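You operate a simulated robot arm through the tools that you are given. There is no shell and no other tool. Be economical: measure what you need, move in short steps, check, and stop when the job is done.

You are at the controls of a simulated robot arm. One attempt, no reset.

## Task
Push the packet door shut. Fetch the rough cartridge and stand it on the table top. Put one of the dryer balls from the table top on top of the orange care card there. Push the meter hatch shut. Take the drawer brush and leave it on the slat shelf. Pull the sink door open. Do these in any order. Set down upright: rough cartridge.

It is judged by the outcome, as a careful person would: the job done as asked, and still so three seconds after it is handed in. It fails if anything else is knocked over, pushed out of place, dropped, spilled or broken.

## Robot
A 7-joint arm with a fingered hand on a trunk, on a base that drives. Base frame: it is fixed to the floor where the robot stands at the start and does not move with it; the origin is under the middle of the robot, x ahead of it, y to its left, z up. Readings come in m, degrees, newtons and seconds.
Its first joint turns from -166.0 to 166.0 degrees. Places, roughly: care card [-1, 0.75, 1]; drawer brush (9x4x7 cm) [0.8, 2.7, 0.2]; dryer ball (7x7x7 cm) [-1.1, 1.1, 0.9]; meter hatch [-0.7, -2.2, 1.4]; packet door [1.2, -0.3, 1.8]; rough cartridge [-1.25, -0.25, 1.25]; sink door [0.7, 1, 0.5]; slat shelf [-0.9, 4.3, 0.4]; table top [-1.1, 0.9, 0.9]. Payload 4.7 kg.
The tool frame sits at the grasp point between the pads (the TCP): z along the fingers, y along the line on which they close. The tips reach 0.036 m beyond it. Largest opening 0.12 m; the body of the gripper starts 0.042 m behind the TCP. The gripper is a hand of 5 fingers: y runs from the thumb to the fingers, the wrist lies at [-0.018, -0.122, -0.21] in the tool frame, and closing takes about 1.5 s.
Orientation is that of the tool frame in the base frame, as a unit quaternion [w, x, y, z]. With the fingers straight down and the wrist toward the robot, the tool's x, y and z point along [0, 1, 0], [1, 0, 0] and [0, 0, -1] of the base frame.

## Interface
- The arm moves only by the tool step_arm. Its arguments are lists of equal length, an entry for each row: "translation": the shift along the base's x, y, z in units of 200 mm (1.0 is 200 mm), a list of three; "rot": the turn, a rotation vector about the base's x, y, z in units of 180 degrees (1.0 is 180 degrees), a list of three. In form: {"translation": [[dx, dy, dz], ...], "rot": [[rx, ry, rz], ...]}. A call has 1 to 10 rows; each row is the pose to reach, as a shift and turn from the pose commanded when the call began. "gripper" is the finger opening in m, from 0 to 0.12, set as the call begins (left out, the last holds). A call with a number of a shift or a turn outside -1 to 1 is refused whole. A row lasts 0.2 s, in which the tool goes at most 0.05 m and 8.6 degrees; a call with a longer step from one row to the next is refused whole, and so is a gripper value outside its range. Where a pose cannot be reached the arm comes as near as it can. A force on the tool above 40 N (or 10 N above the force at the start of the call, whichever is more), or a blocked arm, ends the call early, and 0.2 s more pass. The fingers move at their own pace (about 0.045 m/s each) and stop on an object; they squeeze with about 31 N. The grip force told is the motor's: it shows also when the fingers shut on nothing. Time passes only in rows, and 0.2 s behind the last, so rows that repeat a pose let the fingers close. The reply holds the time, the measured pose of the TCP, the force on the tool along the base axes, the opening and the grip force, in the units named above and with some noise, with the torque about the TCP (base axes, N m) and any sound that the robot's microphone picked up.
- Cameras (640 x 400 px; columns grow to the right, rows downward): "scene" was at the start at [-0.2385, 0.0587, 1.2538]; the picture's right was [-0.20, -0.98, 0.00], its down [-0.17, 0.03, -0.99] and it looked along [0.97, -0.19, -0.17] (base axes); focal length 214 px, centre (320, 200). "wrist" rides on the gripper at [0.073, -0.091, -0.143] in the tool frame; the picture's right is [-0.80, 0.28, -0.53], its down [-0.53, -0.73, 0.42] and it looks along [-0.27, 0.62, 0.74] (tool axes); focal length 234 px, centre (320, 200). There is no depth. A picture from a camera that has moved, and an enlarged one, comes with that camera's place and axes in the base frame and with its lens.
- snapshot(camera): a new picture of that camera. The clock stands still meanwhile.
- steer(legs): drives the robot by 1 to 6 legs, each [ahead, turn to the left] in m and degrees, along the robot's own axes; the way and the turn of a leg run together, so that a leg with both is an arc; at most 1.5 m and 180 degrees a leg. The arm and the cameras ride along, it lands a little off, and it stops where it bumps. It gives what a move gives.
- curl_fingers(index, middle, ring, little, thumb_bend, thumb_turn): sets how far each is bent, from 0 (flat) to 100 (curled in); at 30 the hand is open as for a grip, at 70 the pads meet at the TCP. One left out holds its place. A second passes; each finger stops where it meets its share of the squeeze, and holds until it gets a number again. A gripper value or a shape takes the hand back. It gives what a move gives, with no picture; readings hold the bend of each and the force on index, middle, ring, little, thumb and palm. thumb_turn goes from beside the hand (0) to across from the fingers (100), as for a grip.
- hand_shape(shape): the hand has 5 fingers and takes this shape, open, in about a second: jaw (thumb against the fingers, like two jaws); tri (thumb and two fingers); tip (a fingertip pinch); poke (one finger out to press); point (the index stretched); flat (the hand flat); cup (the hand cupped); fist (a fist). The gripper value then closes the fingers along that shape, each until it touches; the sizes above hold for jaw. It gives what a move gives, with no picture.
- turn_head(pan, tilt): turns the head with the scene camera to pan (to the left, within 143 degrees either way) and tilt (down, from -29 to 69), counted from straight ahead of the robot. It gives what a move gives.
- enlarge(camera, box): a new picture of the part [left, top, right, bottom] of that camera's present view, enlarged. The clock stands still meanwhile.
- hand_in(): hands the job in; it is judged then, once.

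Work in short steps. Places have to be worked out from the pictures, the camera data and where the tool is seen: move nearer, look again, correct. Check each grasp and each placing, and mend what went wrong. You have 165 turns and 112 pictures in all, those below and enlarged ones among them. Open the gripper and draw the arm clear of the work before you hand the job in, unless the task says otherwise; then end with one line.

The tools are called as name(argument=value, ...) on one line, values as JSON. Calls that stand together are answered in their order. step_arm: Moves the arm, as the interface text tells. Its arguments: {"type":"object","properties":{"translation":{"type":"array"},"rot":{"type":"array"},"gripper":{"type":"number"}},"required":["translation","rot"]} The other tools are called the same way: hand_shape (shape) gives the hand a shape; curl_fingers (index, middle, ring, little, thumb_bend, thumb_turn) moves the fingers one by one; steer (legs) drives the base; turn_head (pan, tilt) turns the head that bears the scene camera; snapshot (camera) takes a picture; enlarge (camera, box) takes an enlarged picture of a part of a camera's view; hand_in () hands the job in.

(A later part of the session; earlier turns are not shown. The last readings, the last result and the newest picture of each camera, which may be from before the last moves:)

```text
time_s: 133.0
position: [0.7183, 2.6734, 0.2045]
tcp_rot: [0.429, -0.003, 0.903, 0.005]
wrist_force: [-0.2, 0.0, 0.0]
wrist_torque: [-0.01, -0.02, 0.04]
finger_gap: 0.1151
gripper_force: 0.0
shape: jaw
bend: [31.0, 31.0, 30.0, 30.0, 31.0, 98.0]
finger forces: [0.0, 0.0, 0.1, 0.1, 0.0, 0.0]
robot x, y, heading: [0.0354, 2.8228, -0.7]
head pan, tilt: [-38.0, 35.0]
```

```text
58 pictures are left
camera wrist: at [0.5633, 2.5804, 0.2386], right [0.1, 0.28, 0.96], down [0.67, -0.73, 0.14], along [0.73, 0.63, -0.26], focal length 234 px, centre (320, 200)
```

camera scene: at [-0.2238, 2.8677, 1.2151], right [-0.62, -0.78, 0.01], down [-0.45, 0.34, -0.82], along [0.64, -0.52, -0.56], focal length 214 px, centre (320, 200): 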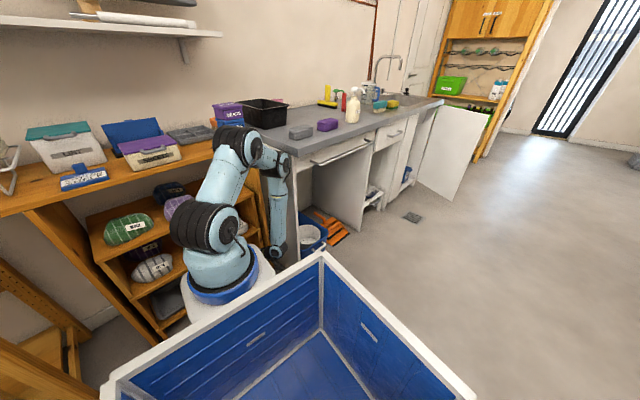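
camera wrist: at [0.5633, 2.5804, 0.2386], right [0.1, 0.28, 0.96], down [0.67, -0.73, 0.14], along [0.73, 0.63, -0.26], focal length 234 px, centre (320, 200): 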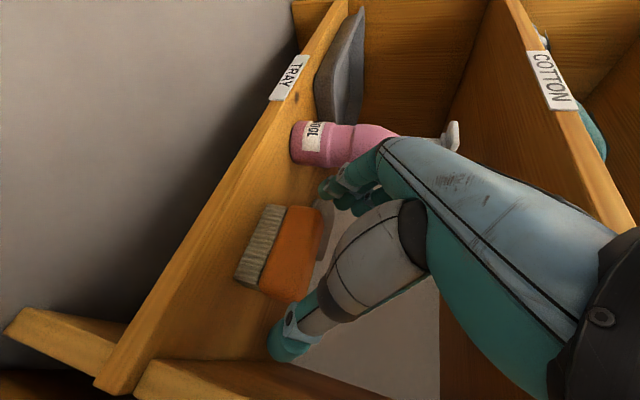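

Fingers straddle correctly but y is 1.3 cm low; I correct and go the rest of the way.

step_arm(translation=[[0.08, 0.03, -0.05], [0.16, 0.05, -0.1], [0.24, 0.06, -0.15], [0.31, 0.06, -0.2], [0.31, 0.06, -0.2]], rot=[[0, 0, 0], [0, 0, 0], [0, 0, 0], [0, 0, 0], [0, 0, 0]])

snapshot(camera="wrist")

```text
time_s: 134.2
position: [0.7796, 2.6849, 0.1645]
tcp_rot: [0.429, -0.003, 0.903, 0.003]
wrist_force: [-0.4, -0.1, 0.8]
wrist_torque: [-0.06, 0.01, 0.0]
finger_gap: 0.1151
gripper_force: 0.1
shape: jaw
bend: [30.0, 31.0, 30.0, 30.0, 31.0, 98.0]
finger forces: [0.6, 0.0, 0.0, 0.0, 0.5, 0.1]
robot x, y, heading: [0.0371, 2.8222, -0.6]
head pan, tilt: [-38.0, 35.0]
```

```text
57 pictures are left
camera wrist: at [0.6242, 2.5912, 0.1976], right [0.1, 0.28, 0.96], down [0.67, -0.73, 0.14], along [0.73, 0.63, -0.26], focal length 234 px, centre (320, 200)
```

wrist: 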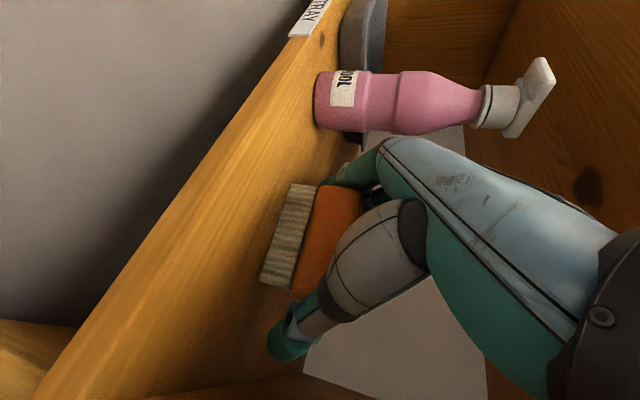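

Fingers are on either side of the orange body. Close.

step_arm(translation=[[0, 0, 0], [0, 0, 0], [0, 0, 0], [0, 0, 0], [0, 0, 0], [0, 0, 0]], rot=[[0, 0, 0], [0, 0, 0], [0, 0, 0], [0, 0, 0], [0, 0, 0], [0, 0, 0]], gripper=0.0)

step_arm(translation=[[0, 0, 0.05], [0, 0, 0.1], [0, 0, 0.15]], rot=[[0, 0, 0], [0, 0, 0], [0, 0, 0]])

snapshot(camera="wrist")

```text
time_s: 135.6
position: [0.7799, 2.6851, 0.1635]
tcp_rot: [0.429, -0.003, 0.903, 0.004]
wrist_force: [0.1, 0.6, 0.6]
wrist_torque: [-0.03, -0.02, 0.02]
finger_gap: 0.0732
gripper_force: 31.0
shape: jaw
bend: [26.0, 46.0, 44.0, 42.0, 63.0, 99.0]
finger forces: [21.0, 13.2, 0.1, 0.1, 36.6, 0.0]
robot x, y, heading: [0.0375, 2.824, -0.5]
head pan, tilt: [-38.0, 35.0]
```

```text
time_s: 136.4
position: [0.7807, 2.6854, 0.1943]
tcp_rot: [0.429, -0.004, 0.903, 0.003]
wrist_force: [-0.5, 0.6, -0.7]
wrist_torque: [-0.01, -0.01, 0.01]
finger_gap: 0.0733
gripper_force: 31.1
shape: jaw
bend: [26.0, 46.0, 44.0, 42.0, 63.0, 99.0]
finger forces: [20.9, 13.4, 0.0, 0.0, 36.4, 0.0]
robot x, y, heading: [0.0334, 2.8217, -0.7]
head pan, tilt: [-38.0, 35.0]
```

```text
56 pictures are left
camera wrist: at [0.6241, 2.5918, 0.2288], right [0.1, 0.28, 0.96], down [0.67, -0.73, 0.14], along [0.73, 0.63, -0.26], focal length 234 px, centre (320, 200)
```

wrist: 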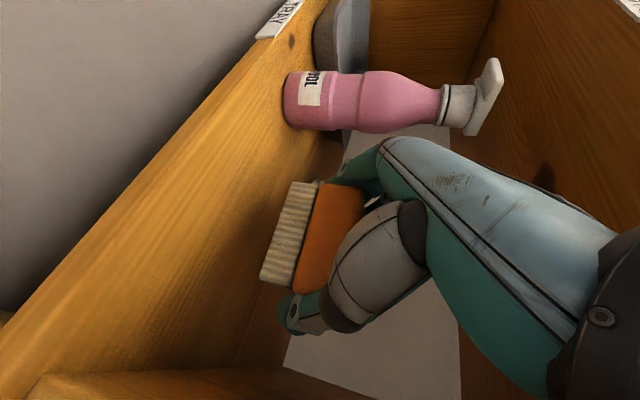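

The brush is held and lifted. I reverse the robot straight out.

steer(legs=[[-0.35, 0]])

step_arm(translation=[[0, 0, 0.2], [0, 0, 0.4], [0, 0, 0.6], [0, 0, 0.8], [0, 0, 1.0]], rot=[[0, 0, 0], [0, 0, 0], [0, 0, 0], [0, 0, 0], [0, 0, 0]])

step_arm(translation=[[0, 0, 0.2], [0, 0, 0.4], [0, 0, 0.6], [0, 0, 0.8], [0, 0, 1.0]], rot=[[0, 0, 0], [0, 0, 0], [0, 0, 0], [0, 0, 0], [0, 0, 0]])

```text
time_s: 138.7
position: [0.4285, 2.6907, 0.1944]
tcp_rot: [0.429, -0.006, 0.903, 0.005]
wrist_force: [-0.8, 0.4, -1.2]
wrist_torque: [0.02, 0.0, -0.01]
finger_gap: 0.0731
gripper_force: 31.1
shape: jaw
bend: [26.0, 46.0, 44.0, 42.0, 63.0, 99.0]
finger forces: [21.0, 13.4, 0.0, 0.0, 36.5, 0.0]
robot x, y, heading: [-0.3135, 2.8268, -0.3]
head pan, tilt: [-38.0, 35.0]
```

```text
time_s: 139.9
position: [0.4261, 2.6888, 0.3937]
tcp_rot: [0.429, -0.005, 0.903, 0.006]
wrist_force: [0.0, 0.0, -1.7]
wrist_torque: [0.01, -0.03, -0.03]
finger_gap: 0.073
gripper_force: 31.5
shape: jaw
bend: [26.0, 46.0, 44.0, 42.0, 63.0, 99.0]
finger forces: [20.8, 13.4, 0.0, 0.0, 36.4, 0.0]
robot x, y, heading: [-0.3202, 2.8247, -0.5]
head pan, tilt: [-38.0, 35.0]
```

```text
time_s: 141.1
position: [0.4277, 2.6892, 0.5932]
tcp_rot: [0.429, -0.005, 0.903, 0.005]
wrist_force: [0.2, 0.2, -1.0]
wrist_torque: [-0.01, 0.0, -0.01]
finger_gap: 0.0729
gripper_force: 30.8
shape: jaw
bend: [26.0, 46.0, 44.0, 42.0, 63.0, 99.0]
finger forces: [20.9, 13.3, 0.0, 0.0, 36.3, 0.0]
robot x, y, heading: [-0.3157, 2.8258, -0.5]
head pan, tilt: [-38.0, 35.0]
```

I drive toward the slat shelf, ending facing it (+y) at about (-0.75, 3.3).

steer(legs=[[0, 133], [0.62, 0], [0, -42.5]])

turn_head(pan=-15, tilt=30)

snapshot(camera="scene")

snapshot(camera="wrist")

```text
time_s: 152.2
position: [-0.6887, 4.0245, 0.5939]
tcp_rot: [-0.288, 0.665, -0.612, -0.317]
wrist_force: [0.6, 0.0, 0.0]
wrist_torque: [0.02, 0.01, 0.04]
finger_gap: 0.073
gripper_force: 31.2
shape: jaw
bend: [26.0, 46.0, 44.0, 42.0, 63.0, 99.0]
finger forces: [20.5, 13.3, 0.1, 0.1, 35.8, 0.0]
robot x, y, heading: [-0.7726, 3.266, 93.5]
head pan, tilt: [-38.0, 35.0]
```

```text
time_s: 153.1
position: [-0.6889, 4.0222, 0.5938]
tcp_rot: [-0.289, 0.664, -0.613, -0.317]
wrist_force: [0.4, 0.0, -1.4]
wrist_torque: [0.0, -0.01, -0.01]
finger_gap: 0.0733
gripper_force: 30.2
shape: jaw
bend: [26.0, 46.0, 44.0, 42.0, 63.0, 99.0]
finger forces: [20.4, 13.4, 0.0, 0.0, 35.8, 0.0]
robot x, y, heading: [-0.7689, 3.2711, 93.4]
head pan, tilt: [-15.0, 30.0]
```

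```text
55 pictures are left
camera scene: at [-0.8136, 3.0209, 1.2212], right [0.98, -0.2, 0.0], down [-0.1, -0.49, -0.87], along [0.17, 0.85, -0.5], focal length 214 px, centre (320, 200)
```

scene: 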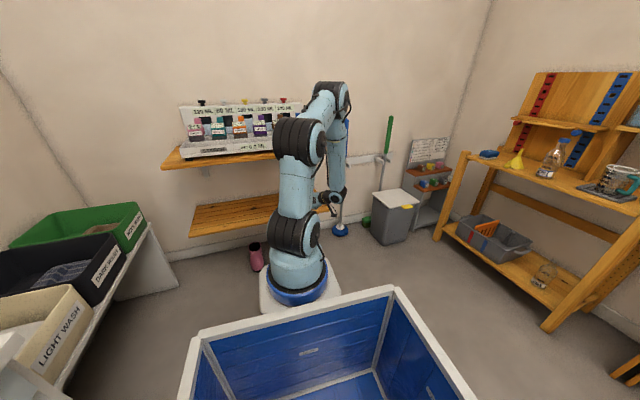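

```text
54 pictures are left
camera wrist: at [-0.5839, 3.8739, 0.6282], right [-0.28, 0.08, 0.96], down [0.67, 0.72, 0.14], along [-0.68, 0.69, -0.26], focal length 234 px, centre (320, 200)
```

wrist: 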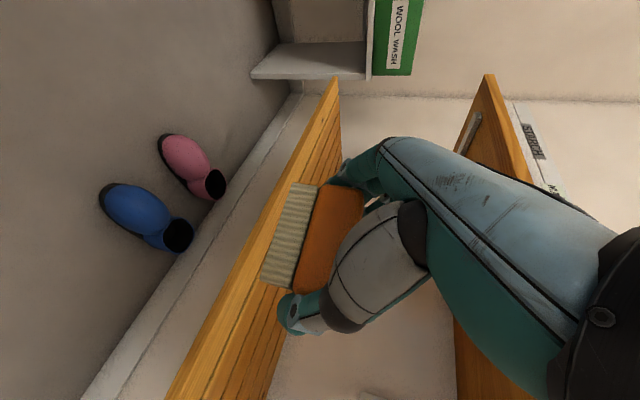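

Slat shelf: front y≈4.1, wall ≈4.43, top z≈0.43. I drive 0.2 m forward so the brush is over it, then lower.

steer(legs=[[0, -3], [0.2, 0]])

step_arm(translation=[[0, 0, -0.05], [0, 0, -0.1], [0, 0, -0.15], [0, 0, -0.2], [0, 0, -0.25], [0, 0, -0.3]], rot=[[0, 0, 0], [0, 0, 0], [0, 0, 0], [0, 0, 0], [0, 0, 0], [0, 0, 0]])

snapshot(camera="wrist")

```text
time_s: 155.1
position: [-0.6542, 4.2141, 0.594]
tcp_rot: [-0.296, 0.649, -0.628, -0.31]
wrist_force: [-0.7, 0.0, -1.7]
wrist_torque: [0.03, -0.02, 0.02]
finger_gap: 0.073
gripper_force: 31.3
shape: jaw
bend: [26.0, 46.0, 44.0, 42.0, 63.0, 99.0]
finger forces: [20.5, 13.4, 0.0, 0.0, 35.8, 0.0]
robot x, y, heading: [-0.774, 3.4628, 90.6]
head pan, tilt: [-15.0, 30.0]
```

```text
time_s: 156.5
position: [-0.6539, 4.2136, 0.5322]
tcp_rot: [-0.296, 0.65, -0.628, -0.31]
wrist_force: [0.1, -0.5, -0.1]
wrist_torque: [-0.01, 0.01, 0.01]
finger_gap: 0.073
gripper_force: 30.7
shape: jaw
bend: [26.0, 46.0, 44.0, 42.0, 63.0, 99.0]
finger forces: [20.5, 13.4, 0.0, 0.0, 35.9, 0.0]
robot x, y, heading: [-0.779, 3.4642, 90.6]
head pan, tilt: [-15.0, 30.0]
```

```text
53 pictures are left
camera wrist: at [-0.5569, 4.0601, 0.5676], right [-0.28, 0.09, 0.96], down [0.71, 0.69, 0.14], along [-0.65, 0.72, -0.26], focal length 234 px, centre (320, 200)
```

wrist: 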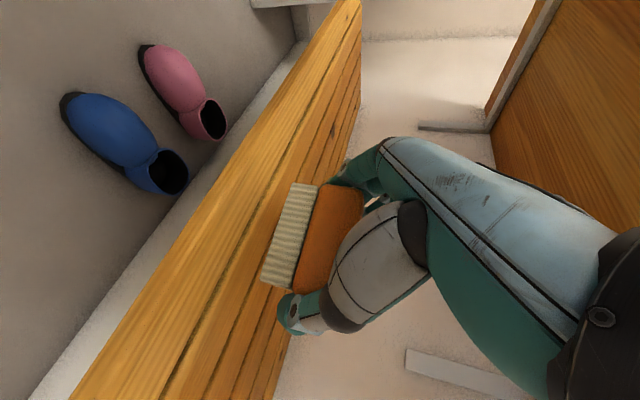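

Over the shelf. Lower slowly until contact.

step_arm(translation=[[0, 0, -0.04], [0, 0, -0.08], [0, 0, -0.12], [0, 0, -0.16], [0, 0, -0.2], [0, 0, -0.24], [0, 0, -0.28], [0, 0, -0.32]], rot=[[0, 0, 0], [0, 0, 0], [0, 0, 0], [0, 0, 0], [0, 0, 0], [0, 0, 0], [0, 0, 0], [0, 0, 0]])

snapshot(camera="wrist")

```text
time_s: 158.3
position: [-0.6545, 4.215, 0.4721]
tcp_rot: [-0.298, 0.65, -0.627, -0.311]
wrist_force: [-0.2, -3.7, 23.8]
wrist_torque: [0.07, 0.36, -0.03]
finger_gap: 0.0663
gripper_force: 31.1
shape: jaw
bend: [27.0, 47.0, 44.0, 42.0, 66.0, 100.0]
finger forces: [24.5, 14.8, 0.2, 0.0, 28.8, 0.0]
robot x, y, heading: [-0.7722, 3.4652, 90.6]
head pan, tilt: [-15.0, 30.0]
```

```text
52 pictures are left
camera wrist: at [-0.5573, 4.0604, 0.5051], right [-0.28, 0.09, 0.96], down [0.71, 0.69, 0.14], along [-0.65, 0.72, -0.25], focal length 234 px, centre (320, 200)
```

wrist: 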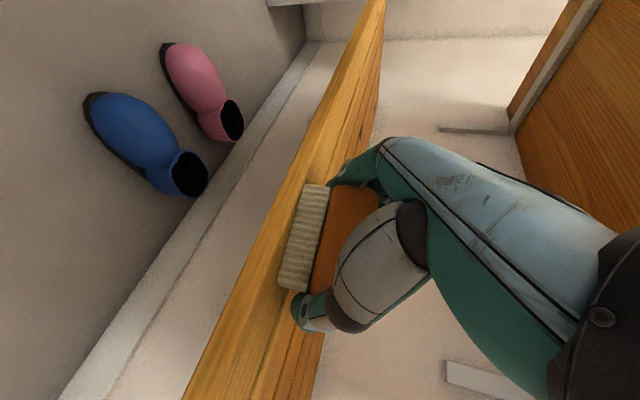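

Contact (24 N). I ease up slightly, open the hand and back away along the fingers.

step_arm(translation=[[0, 0, 0.02], [0, 0, 0.02], [0, 0, 0.02], [0, 0, 0.02], [0, 0, 0.02], [0, 0, 0.02], [0, -0.1, 0.1], [0, -0.2, 0.2], [0, -0.35, 0.35], [0, -0.5, 0.5]], rot=[[0, 0, 0], [0, 0, 0], [0, 0, 0], [0, 0, 0], [0, 0, 0], [0, 0, 0], [0, 0, 0], [0, 0, 0], [0, 0, 0], [0, 0, 0]], gripper=0.12)

snapshot(camera="wrist")

```text
time_s: 160.5
position: [-0.6549, 4.115, 0.5687]
tcp_rot: [-0.297, 0.649, -0.628, -0.31]
wrist_force: [-0.9, 0.1, 0.5]
wrist_torque: [0.01, 0.01, -0.02]
finger_gap: 0.1198
gripper_force: 0.0
shape: jaw
bend: [30.0, 30.0, 30.0, 30.0, 30.0, 98.0]
finger forces: [0.0, 0.0, 0.1, 0.0, 0.1, 0.0]
robot x, y, heading: [-0.7749, 3.4671, 90.7]
head pan, tilt: [-15.0, 30.0]
```

```text
51 pictures are left
camera wrist: at [-0.5575, 3.961, 0.6031], right [-0.28, 0.09, 0.96], down [0.71, 0.69, 0.14], along [-0.65, 0.72, -0.26], focal length 234 px, centre (320, 200)
```

wrist: 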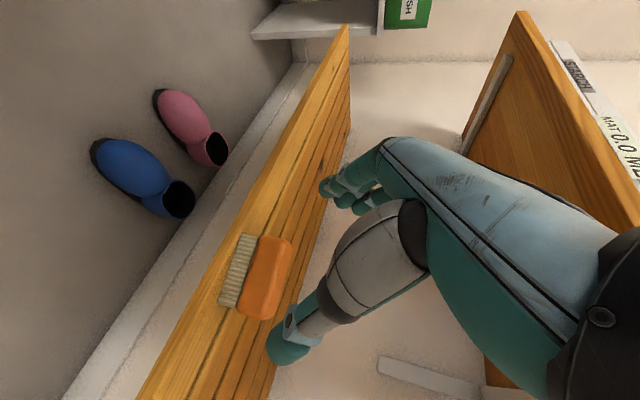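

The brush stands on the slat shelf. Next: the table. I reverse, then raise the arm to a high carry pose with fingers down.

steer(legs=[[-0.35, 0]])

step_arm(translation=[[0, -0.05, 0.15], [0, -0.1, 0.3], [0, -0.15, 0.45], [0, -0.2, 0.6], [0, -0.25, 0.75], [0, -0.3, 0.9], [0, -0.3, 1.0]], rot=[[-0.04, 0, 0], [-0.08, 0, 0], [-0.12, 0, 0], [-0.16, 0, 0], [-0.2, 0, 0], [-0.24, 0, 0], [-0.275, 0, 0]])

step_arm(translation=[[0, -0.05, 0.2], [0, -0.1, 0.4], [0, -0.15, 0.6], [0, -0.2, 0.8], [0, -0.25, 1.0]], rot=[[0, 0, 0], [0, 0, 0], [0, 0, 0], [0, 0, 0], [0, 0, 0]])

step_arm(translation=[[0, -0.05, 0.2], [0, -0.1, 0.4], [0, -0.15, 0.6], [0, -0.15, 0.8], [0, -0.15, 1.0]], rot=[[0, 0, 0], [0, 0, 0], [0, 0, 0], [0, 0, 0], [0, 0, 0]])

```text
time_s: 162.7
position: [-0.6521, 3.7649, 0.5676]
tcp_rot: [-0.296, 0.65, -0.628, -0.31]
wrist_force: [0.1, -0.5, 0.2]
wrist_torque: [-0.02, 0.0, -0.01]
finger_gap: 0.1197
gripper_force: 0.0
shape: jaw
bend: [30.0, 30.0, 30.0, 30.0, 30.0, 98.0]
finger forces: [0.1, 0.1, 0.0, 0.0, 0.0, 0.0]
robot x, y, heading: [-0.7707, 3.1153, 90.7]
head pan, tilt: [-15.0, 30.0]
```

```text
time_s: 164.3
position: [-0.6498, 3.7034, 0.7678]
tcp_rot: [0.004, 0.714, -0.7, -0.017]
wrist_force: [-0.1, 0.1, 0.6]
wrist_torque: [0.02, 0.02, -0.02]
finger_gap: 0.1195
gripper_force: 0.1
shape: jaw
bend: [30.0, 30.0, 30.0, 30.0, 30.0, 98.0]
finger forces: [0.1, 0.0, 0.0, 0.0, 0.1, 0.1]
robot x, y, heading: [-0.7706, 3.1158, 90.9]
head pan, tilt: [-15.0, 30.0]
```

```text
time_s: 165.5
position: [-0.6487, 3.6529, 0.9675]
tcp_rot: [0.002, 0.714, -0.7, -0.018]
wrist_force: [0.2, -0.3, -0.1]
wrist_torque: [-0.01, 0.05, -0.02]
finger_gap: 0.1195
gripper_force: 0.0
shape: jaw
bend: [30.0, 30.0, 30.0, 30.0, 30.0, 98.0]
finger forces: [0.0, 0.0, 0.1, 0.0, 0.0, 0.0]
robot x, y, heading: [-0.7705, 3.1151, 90.8]
head pan, tilt: [-15.0, 30.0]
```

```text
time_s: 166.7
position: [-0.6483, 3.6244, 1.168]
tcp_rot: [0.003, 0.714, -0.7, -0.018]
wrist_force: [0.0, 0.2, 0.2]
wrist_torque: [0.02, -0.03, -0.03]
finger_gap: 0.1197
gripper_force: 0.0
shape: jaw
bend: [30.0, 30.0, 30.0, 30.0, 30.0, 98.0]
finger forces: [0.0, 0.0, 0.1, 0.0, 0.1, 0.0]
robot x, y, heading: [-0.7702, 3.1155, 91.1]
head pan, tilt: [-15.0, 30.0]
```

Carry pose reached. I drive to about (-0.3, 0.95) and face the table (-x).

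steer(legs=[[0.25, -60], [0, -112], [1.2, 0], [1.2, 0], [0, -98]])

turn_head(pan=20, tilt=25)

snapshot(camera="scene")

```text
time_s: 190.1
position: [-0.8272, 1.0474, 1.1672]
tcp_rot: [0.016, 1.0, 0.016, -0.012]
wrist_force: [0.2, 0.1, -0.1]
wrist_torque: [0.03, 0.01, -0.02]
finger_gap: 0.1198
gripper_force: 0.0
shape: jaw
bend: [30.0, 30.0, 30.0, 30.0, 30.0, 98.0]
finger forces: [0.2, 0.0, 0.0, 0.1, 0.0, 0.0]
robot x, y, heading: [-0.3141, 0.9341, -178.6]
head pan, tilt: [-15.0, 30.0]
```

```text
time_s: 191.1
position: [-0.8279, 1.0462, 1.1661]
tcp_rot: [0.015, 1.0, 0.016, -0.012]
wrist_force: [0.3, -0.8, -0.3]
wrist_torque: [0.02, -0.01, 0.0]
finger_gap: 0.1196
gripper_force: 0.0
shape: jaw
bend: [30.0, 30.0, 30.0, 30.0, 30.0, 98.0]
finger forces: [0.1, 0.0, 0.0, 0.0, 0.0, 0.0]
robot x, y, heading: [-0.3173, 0.9328, -178.5]
head pan, tilt: [20.0, 25.0]
```

```text
50 pictures are left
camera scene: at [-0.0699, 0.8222, 1.2292], right [-0.36, 0.93, 0.0], down [0.39, 0.15, -0.91], along [-0.84, -0.33, -0.42], focal length 214 px, centre (320, 200)
```

scene: 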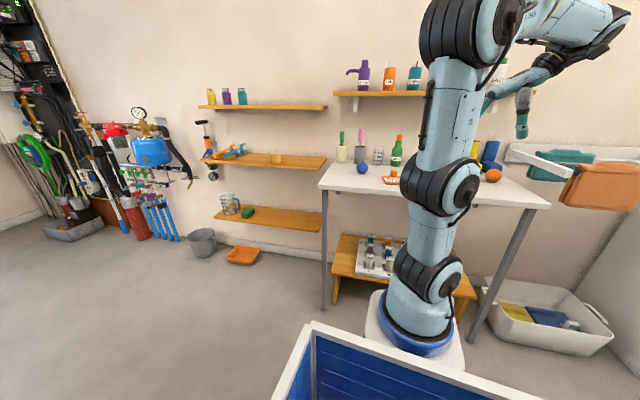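

Zoom on the table's left half: blue ball and the orange card.

enlarge(camera="scene", box=[315, 120, 415, 200])

snapshot(camera="wrist")

```text
5.00 times, centred on (365, 160) of scene
camera zoom: at [-0.0699, 0.8222, 1.2292], right [-0.36, 0.93, 0.0], down [0.39, 0.15, -0.91], along [-0.84, -0.33, -0.42], focal length 1072 px, centre (95, 400)
```

zoom: 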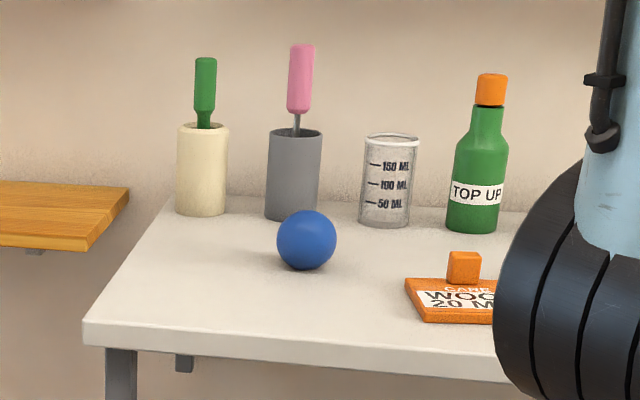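

```text
48 pictures are left
camera wrist: at [-0.7543, 1.1441, 1.3066], right [-0.78, -0.29, 0.55], down [-0.56, 0.7, -0.43], along [-0.26, -0.65, -0.71], focal length 234 px, centre (320, 200)
```

wrist: 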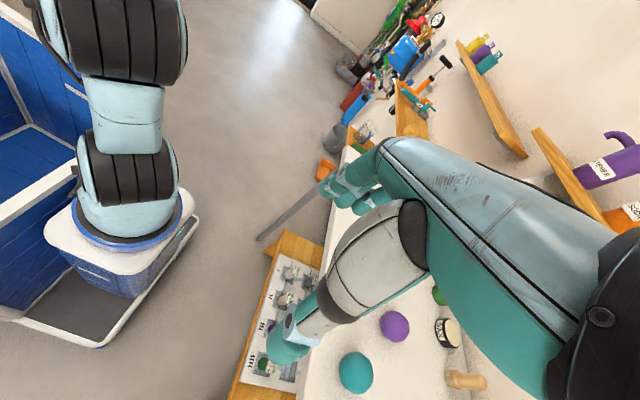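

Blue ball ≈(-1.157, 0.632, 0.908), table top z≈0.873; care card ≈(-1.11, 0.80). I drive 0.13 m closer and bring the hand above the blue ball.

steer(legs=[[0.13, 0]])

step_arm(translation=[[-0.05, -0.2, 0], [-0.1, -0.4, 0], [-0.15, -0.6, 0], [-0.2, -0.8, 0], [-0.25, -1.0, 0]], rot=[[0, 0, 0], [0, 0, 0], [0, 0, 0], [0, 0, 0], [0, 0, 0]])

step_arm(translation=[[-0.15, -0.2, -0.05], [-0.3, -0.4, -0.1], [-0.45, -0.6, -0.2], [-0.6, -0.8, -0.3], [-0.75, -0.95, -0.4]], rot=[[0, 0, 0], [0, 0, 0], [0, 0, 0], [0, 0, 0], [0, 0, 0]])

snapshot(camera="wrist")

```text
time_s: 192.3
position: [-0.9581, 1.0438, 1.1676]
tcp_rot: [0.015, 1.0, 0.015, -0.011]
wrist_force: [-0.4, -0.5, -0.6]
wrist_torque: [0.0, -0.02, 0.0]
finger_gap: 0.1199
gripper_force: 0.0
shape: jaw
bend: [30.0, 30.0, 30.0, 30.0, 30.0, 98.0]
finger forces: [0.0, 0.0, 0.1, 0.0, 0.1, 0.0]
robot x, y, heading: [-0.4463, 0.9275, -178.7]
head pan, tilt: [20.0, 25.0]
```

```text
time_s: 193.6
position: [-1.0087, 0.8449, 1.164]
tcp_rot: [0.015, 1.0, 0.014, -0.012]
wrist_force: [0.3, 0.8, -0.7]
wrist_torque: [0.04, 0.0, 0.0]
finger_gap: 0.1196
gripper_force: 0.1
shape: jaw
bend: [30.0, 30.0, 30.0, 30.0, 30.0, 98.0]
finger forces: [0.1, 0.0, 0.0, 0.0, 0.0, 0.0]
robot x, y, heading: [-0.4463, 0.9286, -178.5]
head pan, tilt: [20.0, 25.0]
```

```text
refused: row 1 steps farther than a row can; nothing moved
```

```text
47 pictures are left
camera wrist: at [-0.9346, 0.9424, 1.3042], right [-0.78, -0.29, 0.55], down [-0.56, 0.7, -0.43], along [-0.27, -0.65, -0.71], focal length 234 px, centre (320, 200)
```

wrist: 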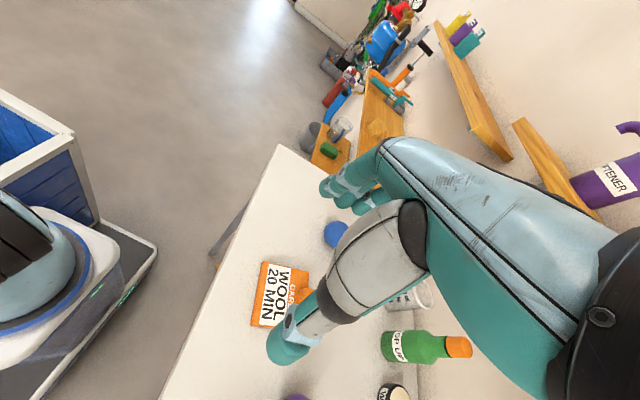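

Row step was too long. First I zoom at the card to see its layout.

enlarge(camera="wrist", box=[230, 190, 350, 350])

step_arm(translation=[[-0.12, -0.18, -0.05], [-0.24, -0.36, -0.1], [-0.36, -0.54, -0.2], [-0.48, -0.72, -0.3], [-0.6, -0.88, -0.4], [-0.74, -1.0, -0.45]], rot=[[0, 0, 0], [0, 0, 0], [0, 0, 0], [0, 0, 0], [0, 0, 0], [0, 0, 0]])

snapshot(camera="wrist")

```text
2.50 times, centred on (290, 270) of wrist
camera zoom: at [-0.9346, 0.9424, 1.3042], right [-0.78, -0.29, 0.55], down [-0.56, 0.7, -0.43], along [-0.27, -0.65, -0.71], focal length 585 px, centre (395, 25)
```

zoom: 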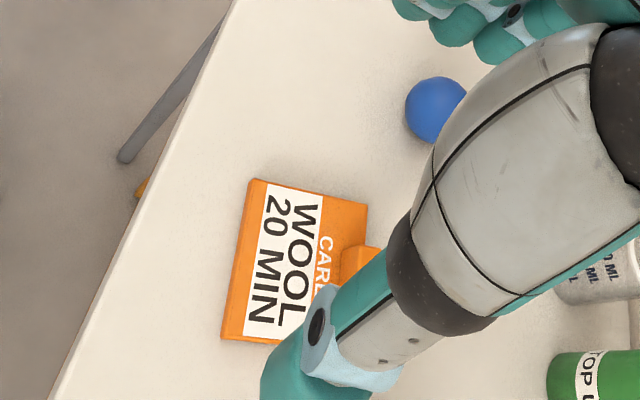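

```text
time_s: 194.9
position: [-1.1561, 0.645, 1.0798]
tcp_rot: [0.015, 1.0, 0.015, -0.013]
wrist_force: [0.6, 0.5, 1.5]
wrist_torque: [-0.02, 0.06, -0.01]
finger_gap: 0.1198
gripper_force: 0.1
shape: jaw
bend: [30.0, 30.0, 30.0, 30.0, 30.0, 98.0]
finger forces: [0.0, 0.1, 0.0, 0.0, 0.1, 0.1]
robot x, y, heading: [-0.4472, 0.9241, -178.8]
head pan, tilt: [20.0, 25.0]
```

```text
45 pictures are left
camera wrist: at [-1.0831, 0.7414, 1.2175], right [-0.78, -0.29, 0.55], down [-0.56, 0.7, -0.43], along [-0.27, -0.65, -0.71], focal length 234 px, centre (320, 200)
```

wrist: 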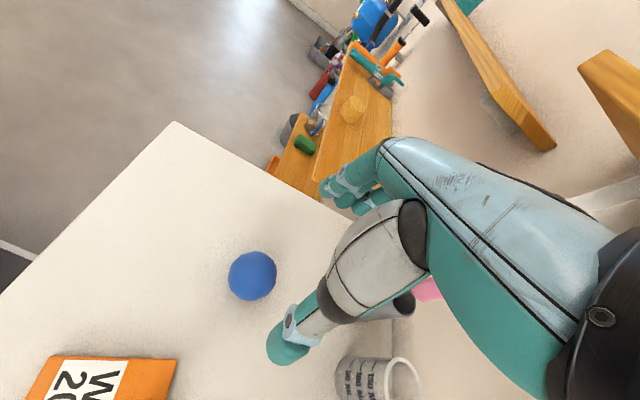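

Ball at ≈(-1.153, 0.637). TCP is right above; descend to z≈0.917 and grip.

step_arm(translation=[[0.0, -0.03, -0.2], [0.02, -0.035, -0.4], [0.02, -0.035, -0.55], [0.02, -0.035, -0.7], [0.02, -0.035, -0.81]], rot=[[0, 0, 0], [0, 0, 0], [0, 0, 0], [0, 0, 0], [0, 0, 0]])

snapshot(camera="wrist")

```text
time_s: 196.2
position: [-1.1497, 0.6381, 0.9158]
tcp_rot: [0.015, 1.0, 0.015, -0.012]
wrist_force: [-0.2, 0.2, -0.5]
wrist_torque: [0.06, 0.0, 0.0]
finger_gap: 0.1198
gripper_force: 0.0
shape: jaw
bend: [30.0, 30.0, 30.0, 30.0, 30.0, 98.0]
finger forces: [0.0, 0.0, 0.0, 0.0, 0.4, 0.0]
robot x, y, heading: [-0.447, 0.9271, -178.8]
head pan, tilt: [20.0, 25.0]
```

```text
44 pictures are left
camera wrist: at [-1.0772, 0.735, 1.0555], right [-0.78, -0.29, 0.55], down [-0.56, 0.7, -0.43], along [-0.27, -0.65, -0.71], focal length 234 px, centre (320, 200)
```

wrist: 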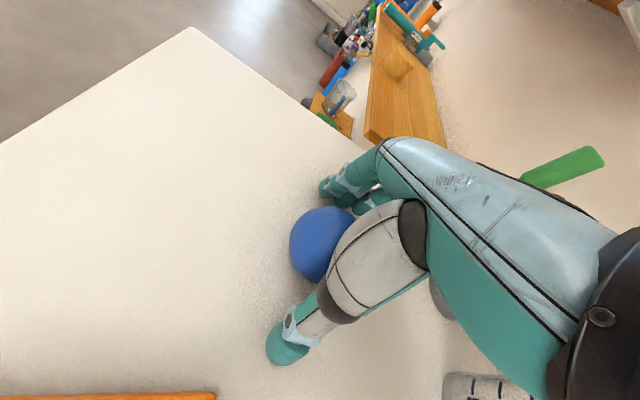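

Ball centred between thumb and fingers. Close and lift.

step_arm(translation=[[0, 0, 0], [0, 0, 0], [0, 0, 0], [0, 0, 0], [0, 0, 0], [0, 0, 0], [0, 0, 0]], rot=[[0, 0, 0], [0, 0, 0], [0, 0, 0], [0, 0, 0], [0, 0, 0], [0, 0, 0], [0, 0, 0]], gripper=0.0)

step_arm(translation=[[0, 0, 0.15], [0, 0, 0.3], [0, 0, 0.45]], rot=[[0, 0, 0], [0, 0, 0], [0, 0, 0]])

snapshot(camera="wrist")

```text
time_s: 197.8
position: [-1.1509, 0.6376, 0.9176]
tcp_rot: [0.016, 1.0, 0.015, -0.014]
wrist_force: [0.3, 4.7, 16.2]
wrist_torque: [1.19, -0.03, 0.01]
finger_gap: 0.0514
gripper_force: 30.8
shape: jaw
bend: [70.0, 70.0, 70.0, 70.0, 40.0, 98.0]
finger forces: [16.2, 9.2, 0.4, 0.0, 42.0, 0.0]
robot x, y, heading: [-0.4453, 0.9265, -178.8]
head pan, tilt: [20.0, 25.0]
```

```text
time_s: 198.6
position: [-1.1507, 0.6374, 1.0064]
tcp_rot: [0.015, 1.0, 0.015, -0.01]
wrist_force: [-0.6, -0.9, -0.7]
wrist_torque: [-0.03, -0.02, 0.03]
finger_gap: 0.0378
gripper_force: 30.9
shape: jaw
bend: [70.0, 70.0, 70.0, 70.0, 54.0, 98.0]
finger forces: [26.6, 9.8, 2.3, 0.1, 40.2, 0.1]
robot x, y, heading: [-0.4471, 0.9272, -178.7]
head pan, tilt: [20.0, 25.0]
```

```text
43 pictures are left
camera wrist: at [-1.0778, 0.7349, 1.1451], right [-0.78, -0.29, 0.55], down [-0.56, 0.7, -0.43], along [-0.26, -0.65, -0.71], focal length 234 px, centre (320, 200)
```

wrist: 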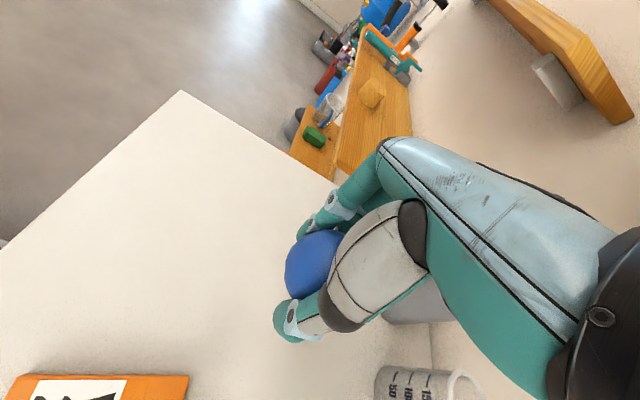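

Ball is held, though it slipped a little lower in the fingers. I check with the scene camera before carrying it.

turn_head(pan=28, tilt=25)

enlarge(camera="scene", box=[290, 110, 430, 210])

```text
time_s: 199.2
position: [-1.151, 0.6379, 1.0059]
tcp_rot: [0.015, 1.0, 0.015, -0.011]
wrist_force: [-0.5, -0.5, -0.5]
wrist_torque: [-0.02, 0.0, 0.04]
finger_gap: 0.0378
gripper_force: 31.4
shape: jaw
bend: [70.0, 70.0, 70.0, 70.0, 54.0, 98.0]
finger forces: [26.6, 9.8, 2.3, 0.0, 40.3, 0.0]
robot x, y, heading: [-0.4442, 0.925, -178.6]
head pan, tilt: [28.0, 25.0]
```

```text
4.00 times, centred on (360, 160) of scene
camera zoom: at [-0.1945, 0.8071, 1.2292], right [-0.49, 0.87, 0.0], down [0.37, 0.21, -0.91], along [-0.79, -0.44, -0.42], focal length 858 px, centre (160, 360)
```

zoom: 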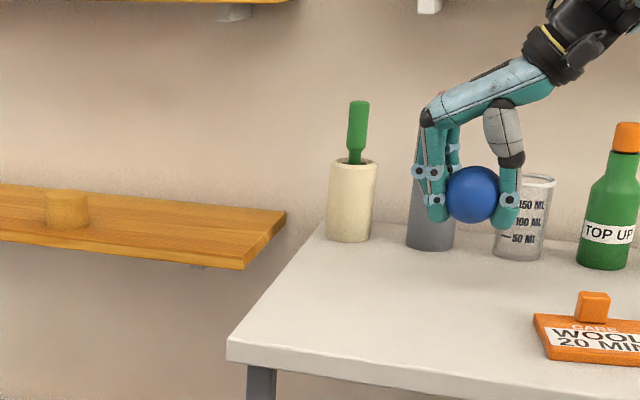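

Firm grip: ball centre ≈ TCP +2 cm in y. I move above the card's front part (ball target (-1.075, 0.807)) just in front of the cube.

step_arm(translation=[[0.07, 0.15, 0], [0.14, 0.3, 0], [0.22, 0.45, 0], [0.3, 0.6, 0.0], [0.365, 0.74, 0.0], [0.365, 0.745, -0.1], [0.365, 0.745, -0.2]], rot=[[0, 0, 0], [0, 0, 0], [0, 0, 0], [0, 0, 0], [0, 0, 0], [0, 0, 0], [0, 0, 0]])

snapshot(camera="wrist")

turn_head(pan=40, tilt=30)

snapshot(camera="scene")

```text
time_s: 200.8
position: [-1.0769, 0.7866, 0.9649]
tcp_rot: [0.015, 1.0, 0.015, -0.012]
wrist_force: [-0.2, -0.6, -0.9]
wrist_torque: [-0.02, -0.03, 0.02]
finger_gap: 0.0379
gripper_force: 30.8
shape: jaw
bend: [70.0, 70.0, 70.0, 70.0, 54.0, 98.0]
finger forces: [26.7, 9.9, 2.3, 0.0, 40.3, 0.0]
robot x, y, heading: [-0.4419, 0.9258, -178.9]
head pan, tilt: [28.0, 25.0]
```

```text
41 pictures are left
camera wrist: at [-1.0039, 0.8842, 1.105], right [-0.78, -0.29, 0.55], down [-0.56, 0.7, -0.43], along [-0.26, -0.65, -0.71], focal length 234 px, centre (320, 200)
```

wrist: 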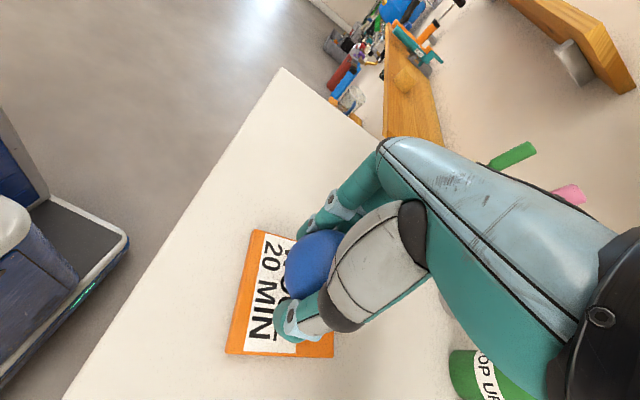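

```text
time_s: 201.6
position: [-1.0779, 0.7868, 0.9664]
tcp_rot: [0.015, 1.0, 0.015, -0.011]
wrist_force: [-1.1, -0.1, 0.0]
wrist_torque: [-0.01, 0.0, -0.03]
finger_gap: 0.0379
gripper_force: 31.2
shape: jaw
bend: [70.0, 70.0, 70.0, 70.0, 54.0, 98.0]
finger forces: [26.7, 9.8, 2.3, 0.0, 40.3, 0.1]
robot x, y, heading: [-0.4433, 0.931, -178.9]
head pan, tilt: [40.0, 30.0]
```

```text
40 pictures are left
camera scene: at [-0.1821, 0.7925, 1.2212], right [-0.66, 0.75, 0.0], down [0.38, 0.33, -0.87], along [-0.65, -0.57, -0.5], focal length 214 px, centre (320, 200)
```

scene: 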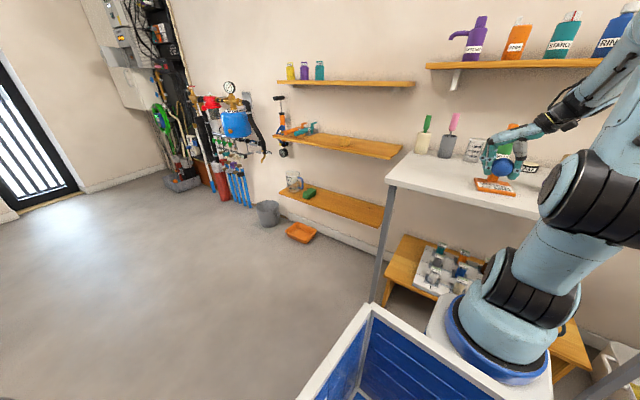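

Zoom to verify the ball-to-card alignment from the side.

enlarge(camera="scene", box=[455, 120, 555, 210])

```text
4.44 times, centred on (505, 165) of scene
camera zoom: at [-0.1821, 0.7925, 1.2212], right [-0.66, 0.75, 0.0], down [0.38, 0.33, -0.87], along [-0.65, -0.57, -0.5], focal length 953 px, centre (-502, 356)
```

zoom: 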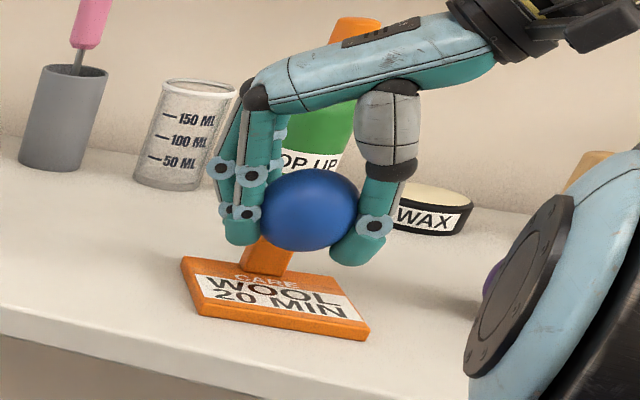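

Alignment good. Lower slowly to contact.

step_arm(translation=[[0, 0, -0.04], [0, 0, -0.08], [0, 0, -0.12], [0, 0, -0.15], [0, 0, -0.18]], rot=[[0, 0, 0], [0, 0, 0], [0, 0, 0], [0, 0, 0], [0, 0, 0]])

enlarge(camera="scene", box=[455, 120, 555, 210])

```text
time_s: 202.8
position: [-1.0789, 0.7859, 0.9315]
tcp_rot: [0.015, 1.0, 0.015, -0.014]
wrist_force: [1.0, -3.6, 29.0]
wrist_torque: [-0.15, 1.4, 0.1]
finger_gap: 0.0381
gripper_force: 31.0
shape: jaw
bend: [70.0, 70.0, 70.0, 71.0, 54.0, 98.0]
finger forces: [26.3, 9.7, 6.0, 27.0, 40.6, 0.0]
robot x, y, heading: [-0.4448, 0.9291, -178.8]
head pan, tilt: [40.0, 30.0]
```

```text
4.44 times, centred on (505, 165) of scene
camera zoom: at [-0.1812, 0.7926, 1.221], right [-0.66, 0.75, 0.0], down [0.37, 0.33, -0.87], along [-0.65, -0.57, -0.5], focal length 953 px, centre (-502, 356)
```

zoom: 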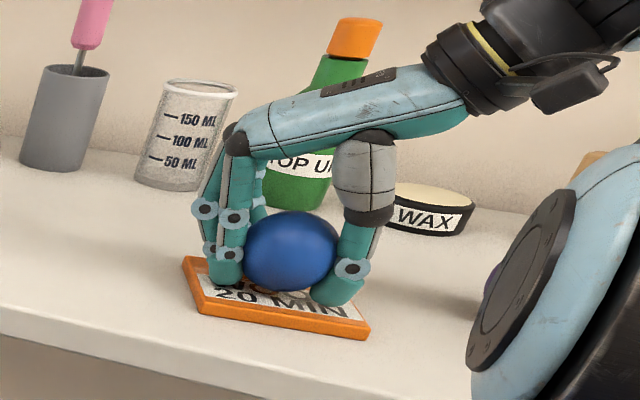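

The little finger presses on the card/cube. I raise 3 mm to relieve that before opening.

step_arm(translation=[[0, 0, 0.015], [0, 0, 0.02]], rot=[[0, 0, 0], [0, 0, 0]])

```text
time_s: 203.4
position: [-1.0779, 0.7866, 0.9322]
tcp_rot: [0.016, 1.0, 0.015, -0.011]
wrist_force: [-1.3, 0.6, 14.7]
wrist_torque: [-0.15, 0.87, -0.06]
finger_gap: 0.0379
gripper_force: 31.8
shape: jaw
bend: [70.0, 70.0, 70.0, 71.0, 54.0, 98.0]
finger forces: [26.7, 9.9, 2.8, 16.4, 40.3, 0.1]
robot x, y, heading: [-0.4454, 0.93, -178.5]
head pan, tilt: [40.0, 30.0]
```

I open just the little finger so it clears the cube.

curl_fingers(little=25)

step_arm(translation=[[0, 0, -0.015], [0, 0, -0.03], [0, 0, -0.045]], rot=[[0, 0, 0], [0, 0, 0], [0, 0, 0]])

enlarge(camera="scene", box=[455, 120, 555, 210])

```text
time_s: 204.4
position: [-1.0777, 0.7866, 0.9321]
tcp_rot: [0.015, 1.0, 0.015, -0.011]
wrist_force: [0.6, -0.7, -0.8]
wrist_torque: [0.04, -0.02, -0.04]
finger_gap: 0.0447
gripper_force: 39.6
shape: fingers
bend: [70.0, 70.0, 70.0, 25.0, 54.0, 98.0]
finger forces: [26.8, 10.0, 2.7, 0.0, 40.2, 0.1]
robot x, y, heading: [-0.4446, 0.9268, -178.6]
head pan, tilt: [40.0, 30.0]
```

```text
time_s: 205.3
position: [-1.0791, 0.7858, 0.9287]
tcp_rot: [0.016, 1.0, 0.014, -0.016]
wrist_force: [0.8, -0.1, 9.6]
wrist_torque: [0.29, -0.03, -0.05]
finger_gap: 0.0445
gripper_force: 43.8
shape: fingers
bend: [70.0, 70.0, 70.0, 25.0, 55.0, 98.0]
finger forces: [25.7, 16.0, 2.9, 0.0, 44.1, 0.0]
robot x, y, heading: [-0.45, 0.9307, -178.7]
head pan, tilt: [40.0, 30.0]
stopped in row 3: the force on the tool passed its limit at 42 N (the readings are from after the stop); the commanded pose is now the measured one
```

```text
4.44 times, centred on (505, 165) of scene
camera zoom: at [-0.1817, 0.7926, 1.2211], right [-0.66, 0.75, 0.0], down [0.38, 0.33, -0.87], along [-0.65, -0.57, -0.5], focal length 953 px, centre (-502, 356)
```

zoom: 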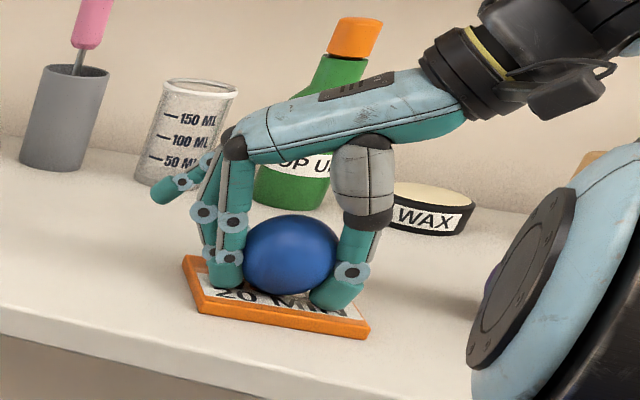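

Ball rests on the card. I loosen thumb and fingers together gently.

curl_fingers(index=62, middle=62, ring=62, thumb_bend=46)

curl_fingers(index=25, middle=25, ring=25, thumb_bend=25)

enlarge(camera="scene", box=[455, 120, 555, 210])

```text
time_s: 206.3
position: [-1.0787, 0.7863, 0.9287]
tcp_rot: [0.017, 1.0, 0.014, -0.016]
wrist_force: [2.0, 1.0, 38.1]
wrist_torque: [-0.05, -0.35, 0.0]
finger_gap: 0.0554
gripper_force: 23.8
shape: fingers
bend: [63.0, 62.0, 62.0, 25.0, 43.0, 100.0]
finger forces: [31.6, 2.5, 0.0, 0.0, 13.1, 0.0]
robot x, y, heading: [-0.4466, 0.9258, -178.7]
head pan, tilt: [40.0, 30.0]
```

```text
time_s: 207.3
position: [-1.0788, 0.785, 0.9266]
tcp_rot: [0.016, 1.0, 0.015, -0.015]
wrist_force: [0.2, -0.5, 0.4]
wrist_torque: [0.04, -0.04, 0.02]
finger_gap: 0.1359
gripper_force: 0.1
shape: fingers
bend: [25.0, 25.0, 25.0, 25.0, 25.0, 100.0]
finger forces: [0.0, 0.1, 0.0, 0.0, 0.0, 0.0]
robot x, y, heading: [-0.4487, 0.9283, -178.6]
head pan, tilt: [40.0, 30.0]
```

```text
4.44 times, centred on (505, 165) of scene
camera zoom: at [-0.182, 0.7926, 1.2212], right [-0.66, 0.75, 0.0], down [0.38, 0.33, -0.87], along [-0.65, -0.57, -0.5], focal length 953 px, centre (-502, 356)
```

zoom: 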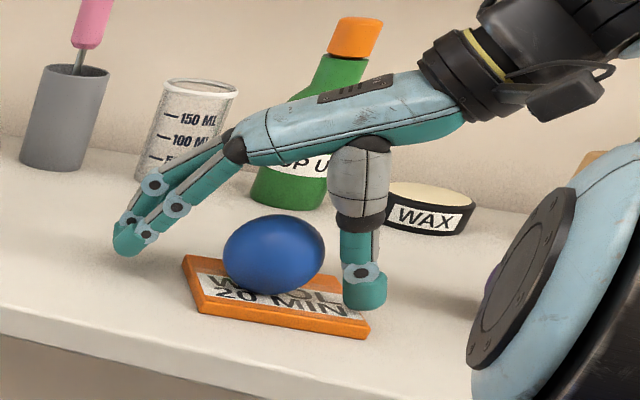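

The ball rests on the card. I lift straight up and check.

step_arm(translation=[[0, 0, 0.1], [0, 0, 0.3], [0, 0, 0.5], [0, 0, 0.75], [0, 0, 1.0]], rot=[[0, 0, 0], [0, 0, 0], [0, 0, 0], [0, 0, 0], [0, 0, 0]])

enlarge(camera="scene", box=[400, 90, 580, 230])

```text
time_s: 208.5
position: [-1.0797, 0.7851, 1.1289]
tcp_rot: [0.016, 1.0, 0.015, -0.015]
wrist_force: [0.0, -1.1, -0.1]
wrist_torque: [0.02, -0.04, -0.02]
finger_gap: 0.1357
gripper_force: 0.0
shape: fingers
bend: [25.0, 25.0, 25.0, 25.0, 25.0, 100.0]
finger forces: [0.1, 0.0, 0.1, 0.0, 0.1, 0.1]
robot x, y, heading: [-0.4474, 0.9308, -178.7]
head pan, tilt: [40.0, 30.0]
```

```text
2.86 times, centred on (490, 160) of scene
camera zoom: at [-0.1822, 0.7925, 1.2212], right [-0.66, 0.75, 0.0], down [0.38, 0.33, -0.87], along [-0.65, -0.57, -0.5], focal length 613 px, centre (-166, 314)
```

zoom: 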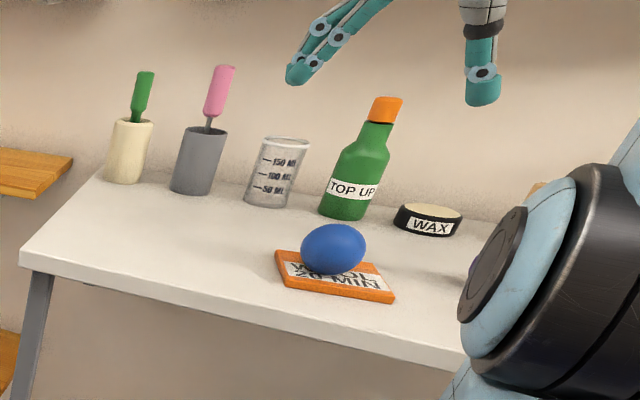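

Ball on card looks stable. Next the rough cartridge: triangulated at ≈(-1.243, -0.145), base z≈1.205, top ≈1.295. I retract the arm higher, then drive in front of it.

step_arm(translation=[[0.1, 0, 0.15], [0.2, 0, 0.3], [0.3, 0, 0.45], [0.45, 0, 0.6], [0.6, 0, 0.75], [0.7, 0, 0.9]], rot=[[0, 0, 0], [0, 0, 0], [0, 0, 0], [0, 0, 0], [0, 0, 0], [0, 0, 0]])

steer(legs=[[-0.15, 0], [0, 88.7], [0.86, 0], [0, -90]])

turn_head(pan=15, tilt=5)

snapshot(camera="scene")

snapshot(camera="wrist")

```text
time_s: 209.9
position: [-0.9377, 0.7831, 1.3081]
tcp_rot: [0.016, 1.0, 0.014, -0.014]
wrist_force: [-0.9, -0.6, -0.3]
wrist_torque: [0.0, -0.05, -0.01]
finger_gap: 0.1359
gripper_force: 0.0
shape: fingers
bend: [25.0, 25.0, 25.0, 25.0, 25.0, 100.0]
finger forces: [0.0, 0.1, 0.0, 0.0, 0.0, 0.0]
robot x, y, heading: [-0.4462, 0.9254, -178.7]
head pan, tilt: [40.0, 30.0]
```

```text
time_s: 223.1
position: [-0.8092, -0.0497, 1.3089]
tcp_rot: [0.015, 1.0, -0.015, -0.015]
wrist_force: [0.1, 0.0, -0.3]
wrist_torque: [-0.04, -0.03, 0.02]
finger_gap: 0.1357
gripper_force: 0.0
shape: fingers
bend: [25.0, 25.0, 25.0, 25.0, 25.0, 100.0]
finger forces: [0.0, 0.0, 0.0, 0.0, 0.0, 0.0]
robot x, y, heading: [-0.3089, 0.0657, 178.1]
head pan, tilt: [40.0, 30.0]
```

```text
time_s: 223.9
position: [-0.8109, -0.0501, 1.3085]
tcp_rot: [0.015, 1.0, -0.014, -0.015]
wrist_force: [-0.4, 0.4, -0.8]
wrist_torque: [-0.06, -0.05, -0.04]
finger_gap: 0.136
gripper_force: 0.0
shape: fingers
bend: [25.0, 25.0, 25.0, 25.0, 25.0, 100.0]
finger forces: [0.1, 0.0, 0.1, 0.0, 0.1, 0.1]
robot x, y, heading: [-0.3097, 0.0678, 177.8]
head pan, tilt: [15.0, 5.0]
```

```text
34 pictures are left
camera scene: at [-0.0729, -0.0505, 1.2615], right [-0.23, 0.97, 0.0], down [0.09, 0.02, -1.0], along [-0.97, -0.22, -0.09], focal length 214 px, centre (320, 200)
```

scene: 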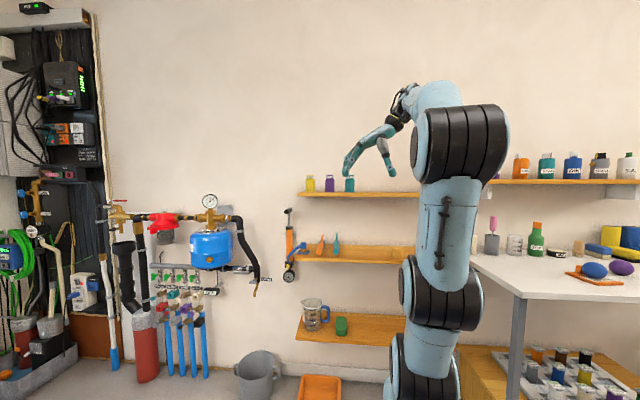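

```text
33 pictures are left
camera wrist: at [-0.7296, 0.0434, 1.4468], right [-0.79, -0.24, 0.56], down [-0.52, 0.73, -0.43], along [-0.31, -0.64, -0.71], focal length 234 px, centre (320, 200)
```

wrist: 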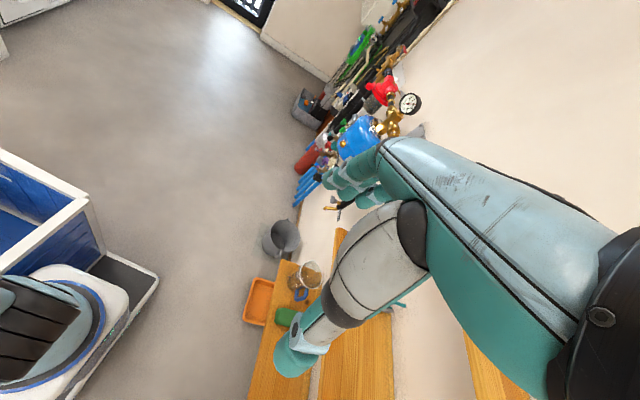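

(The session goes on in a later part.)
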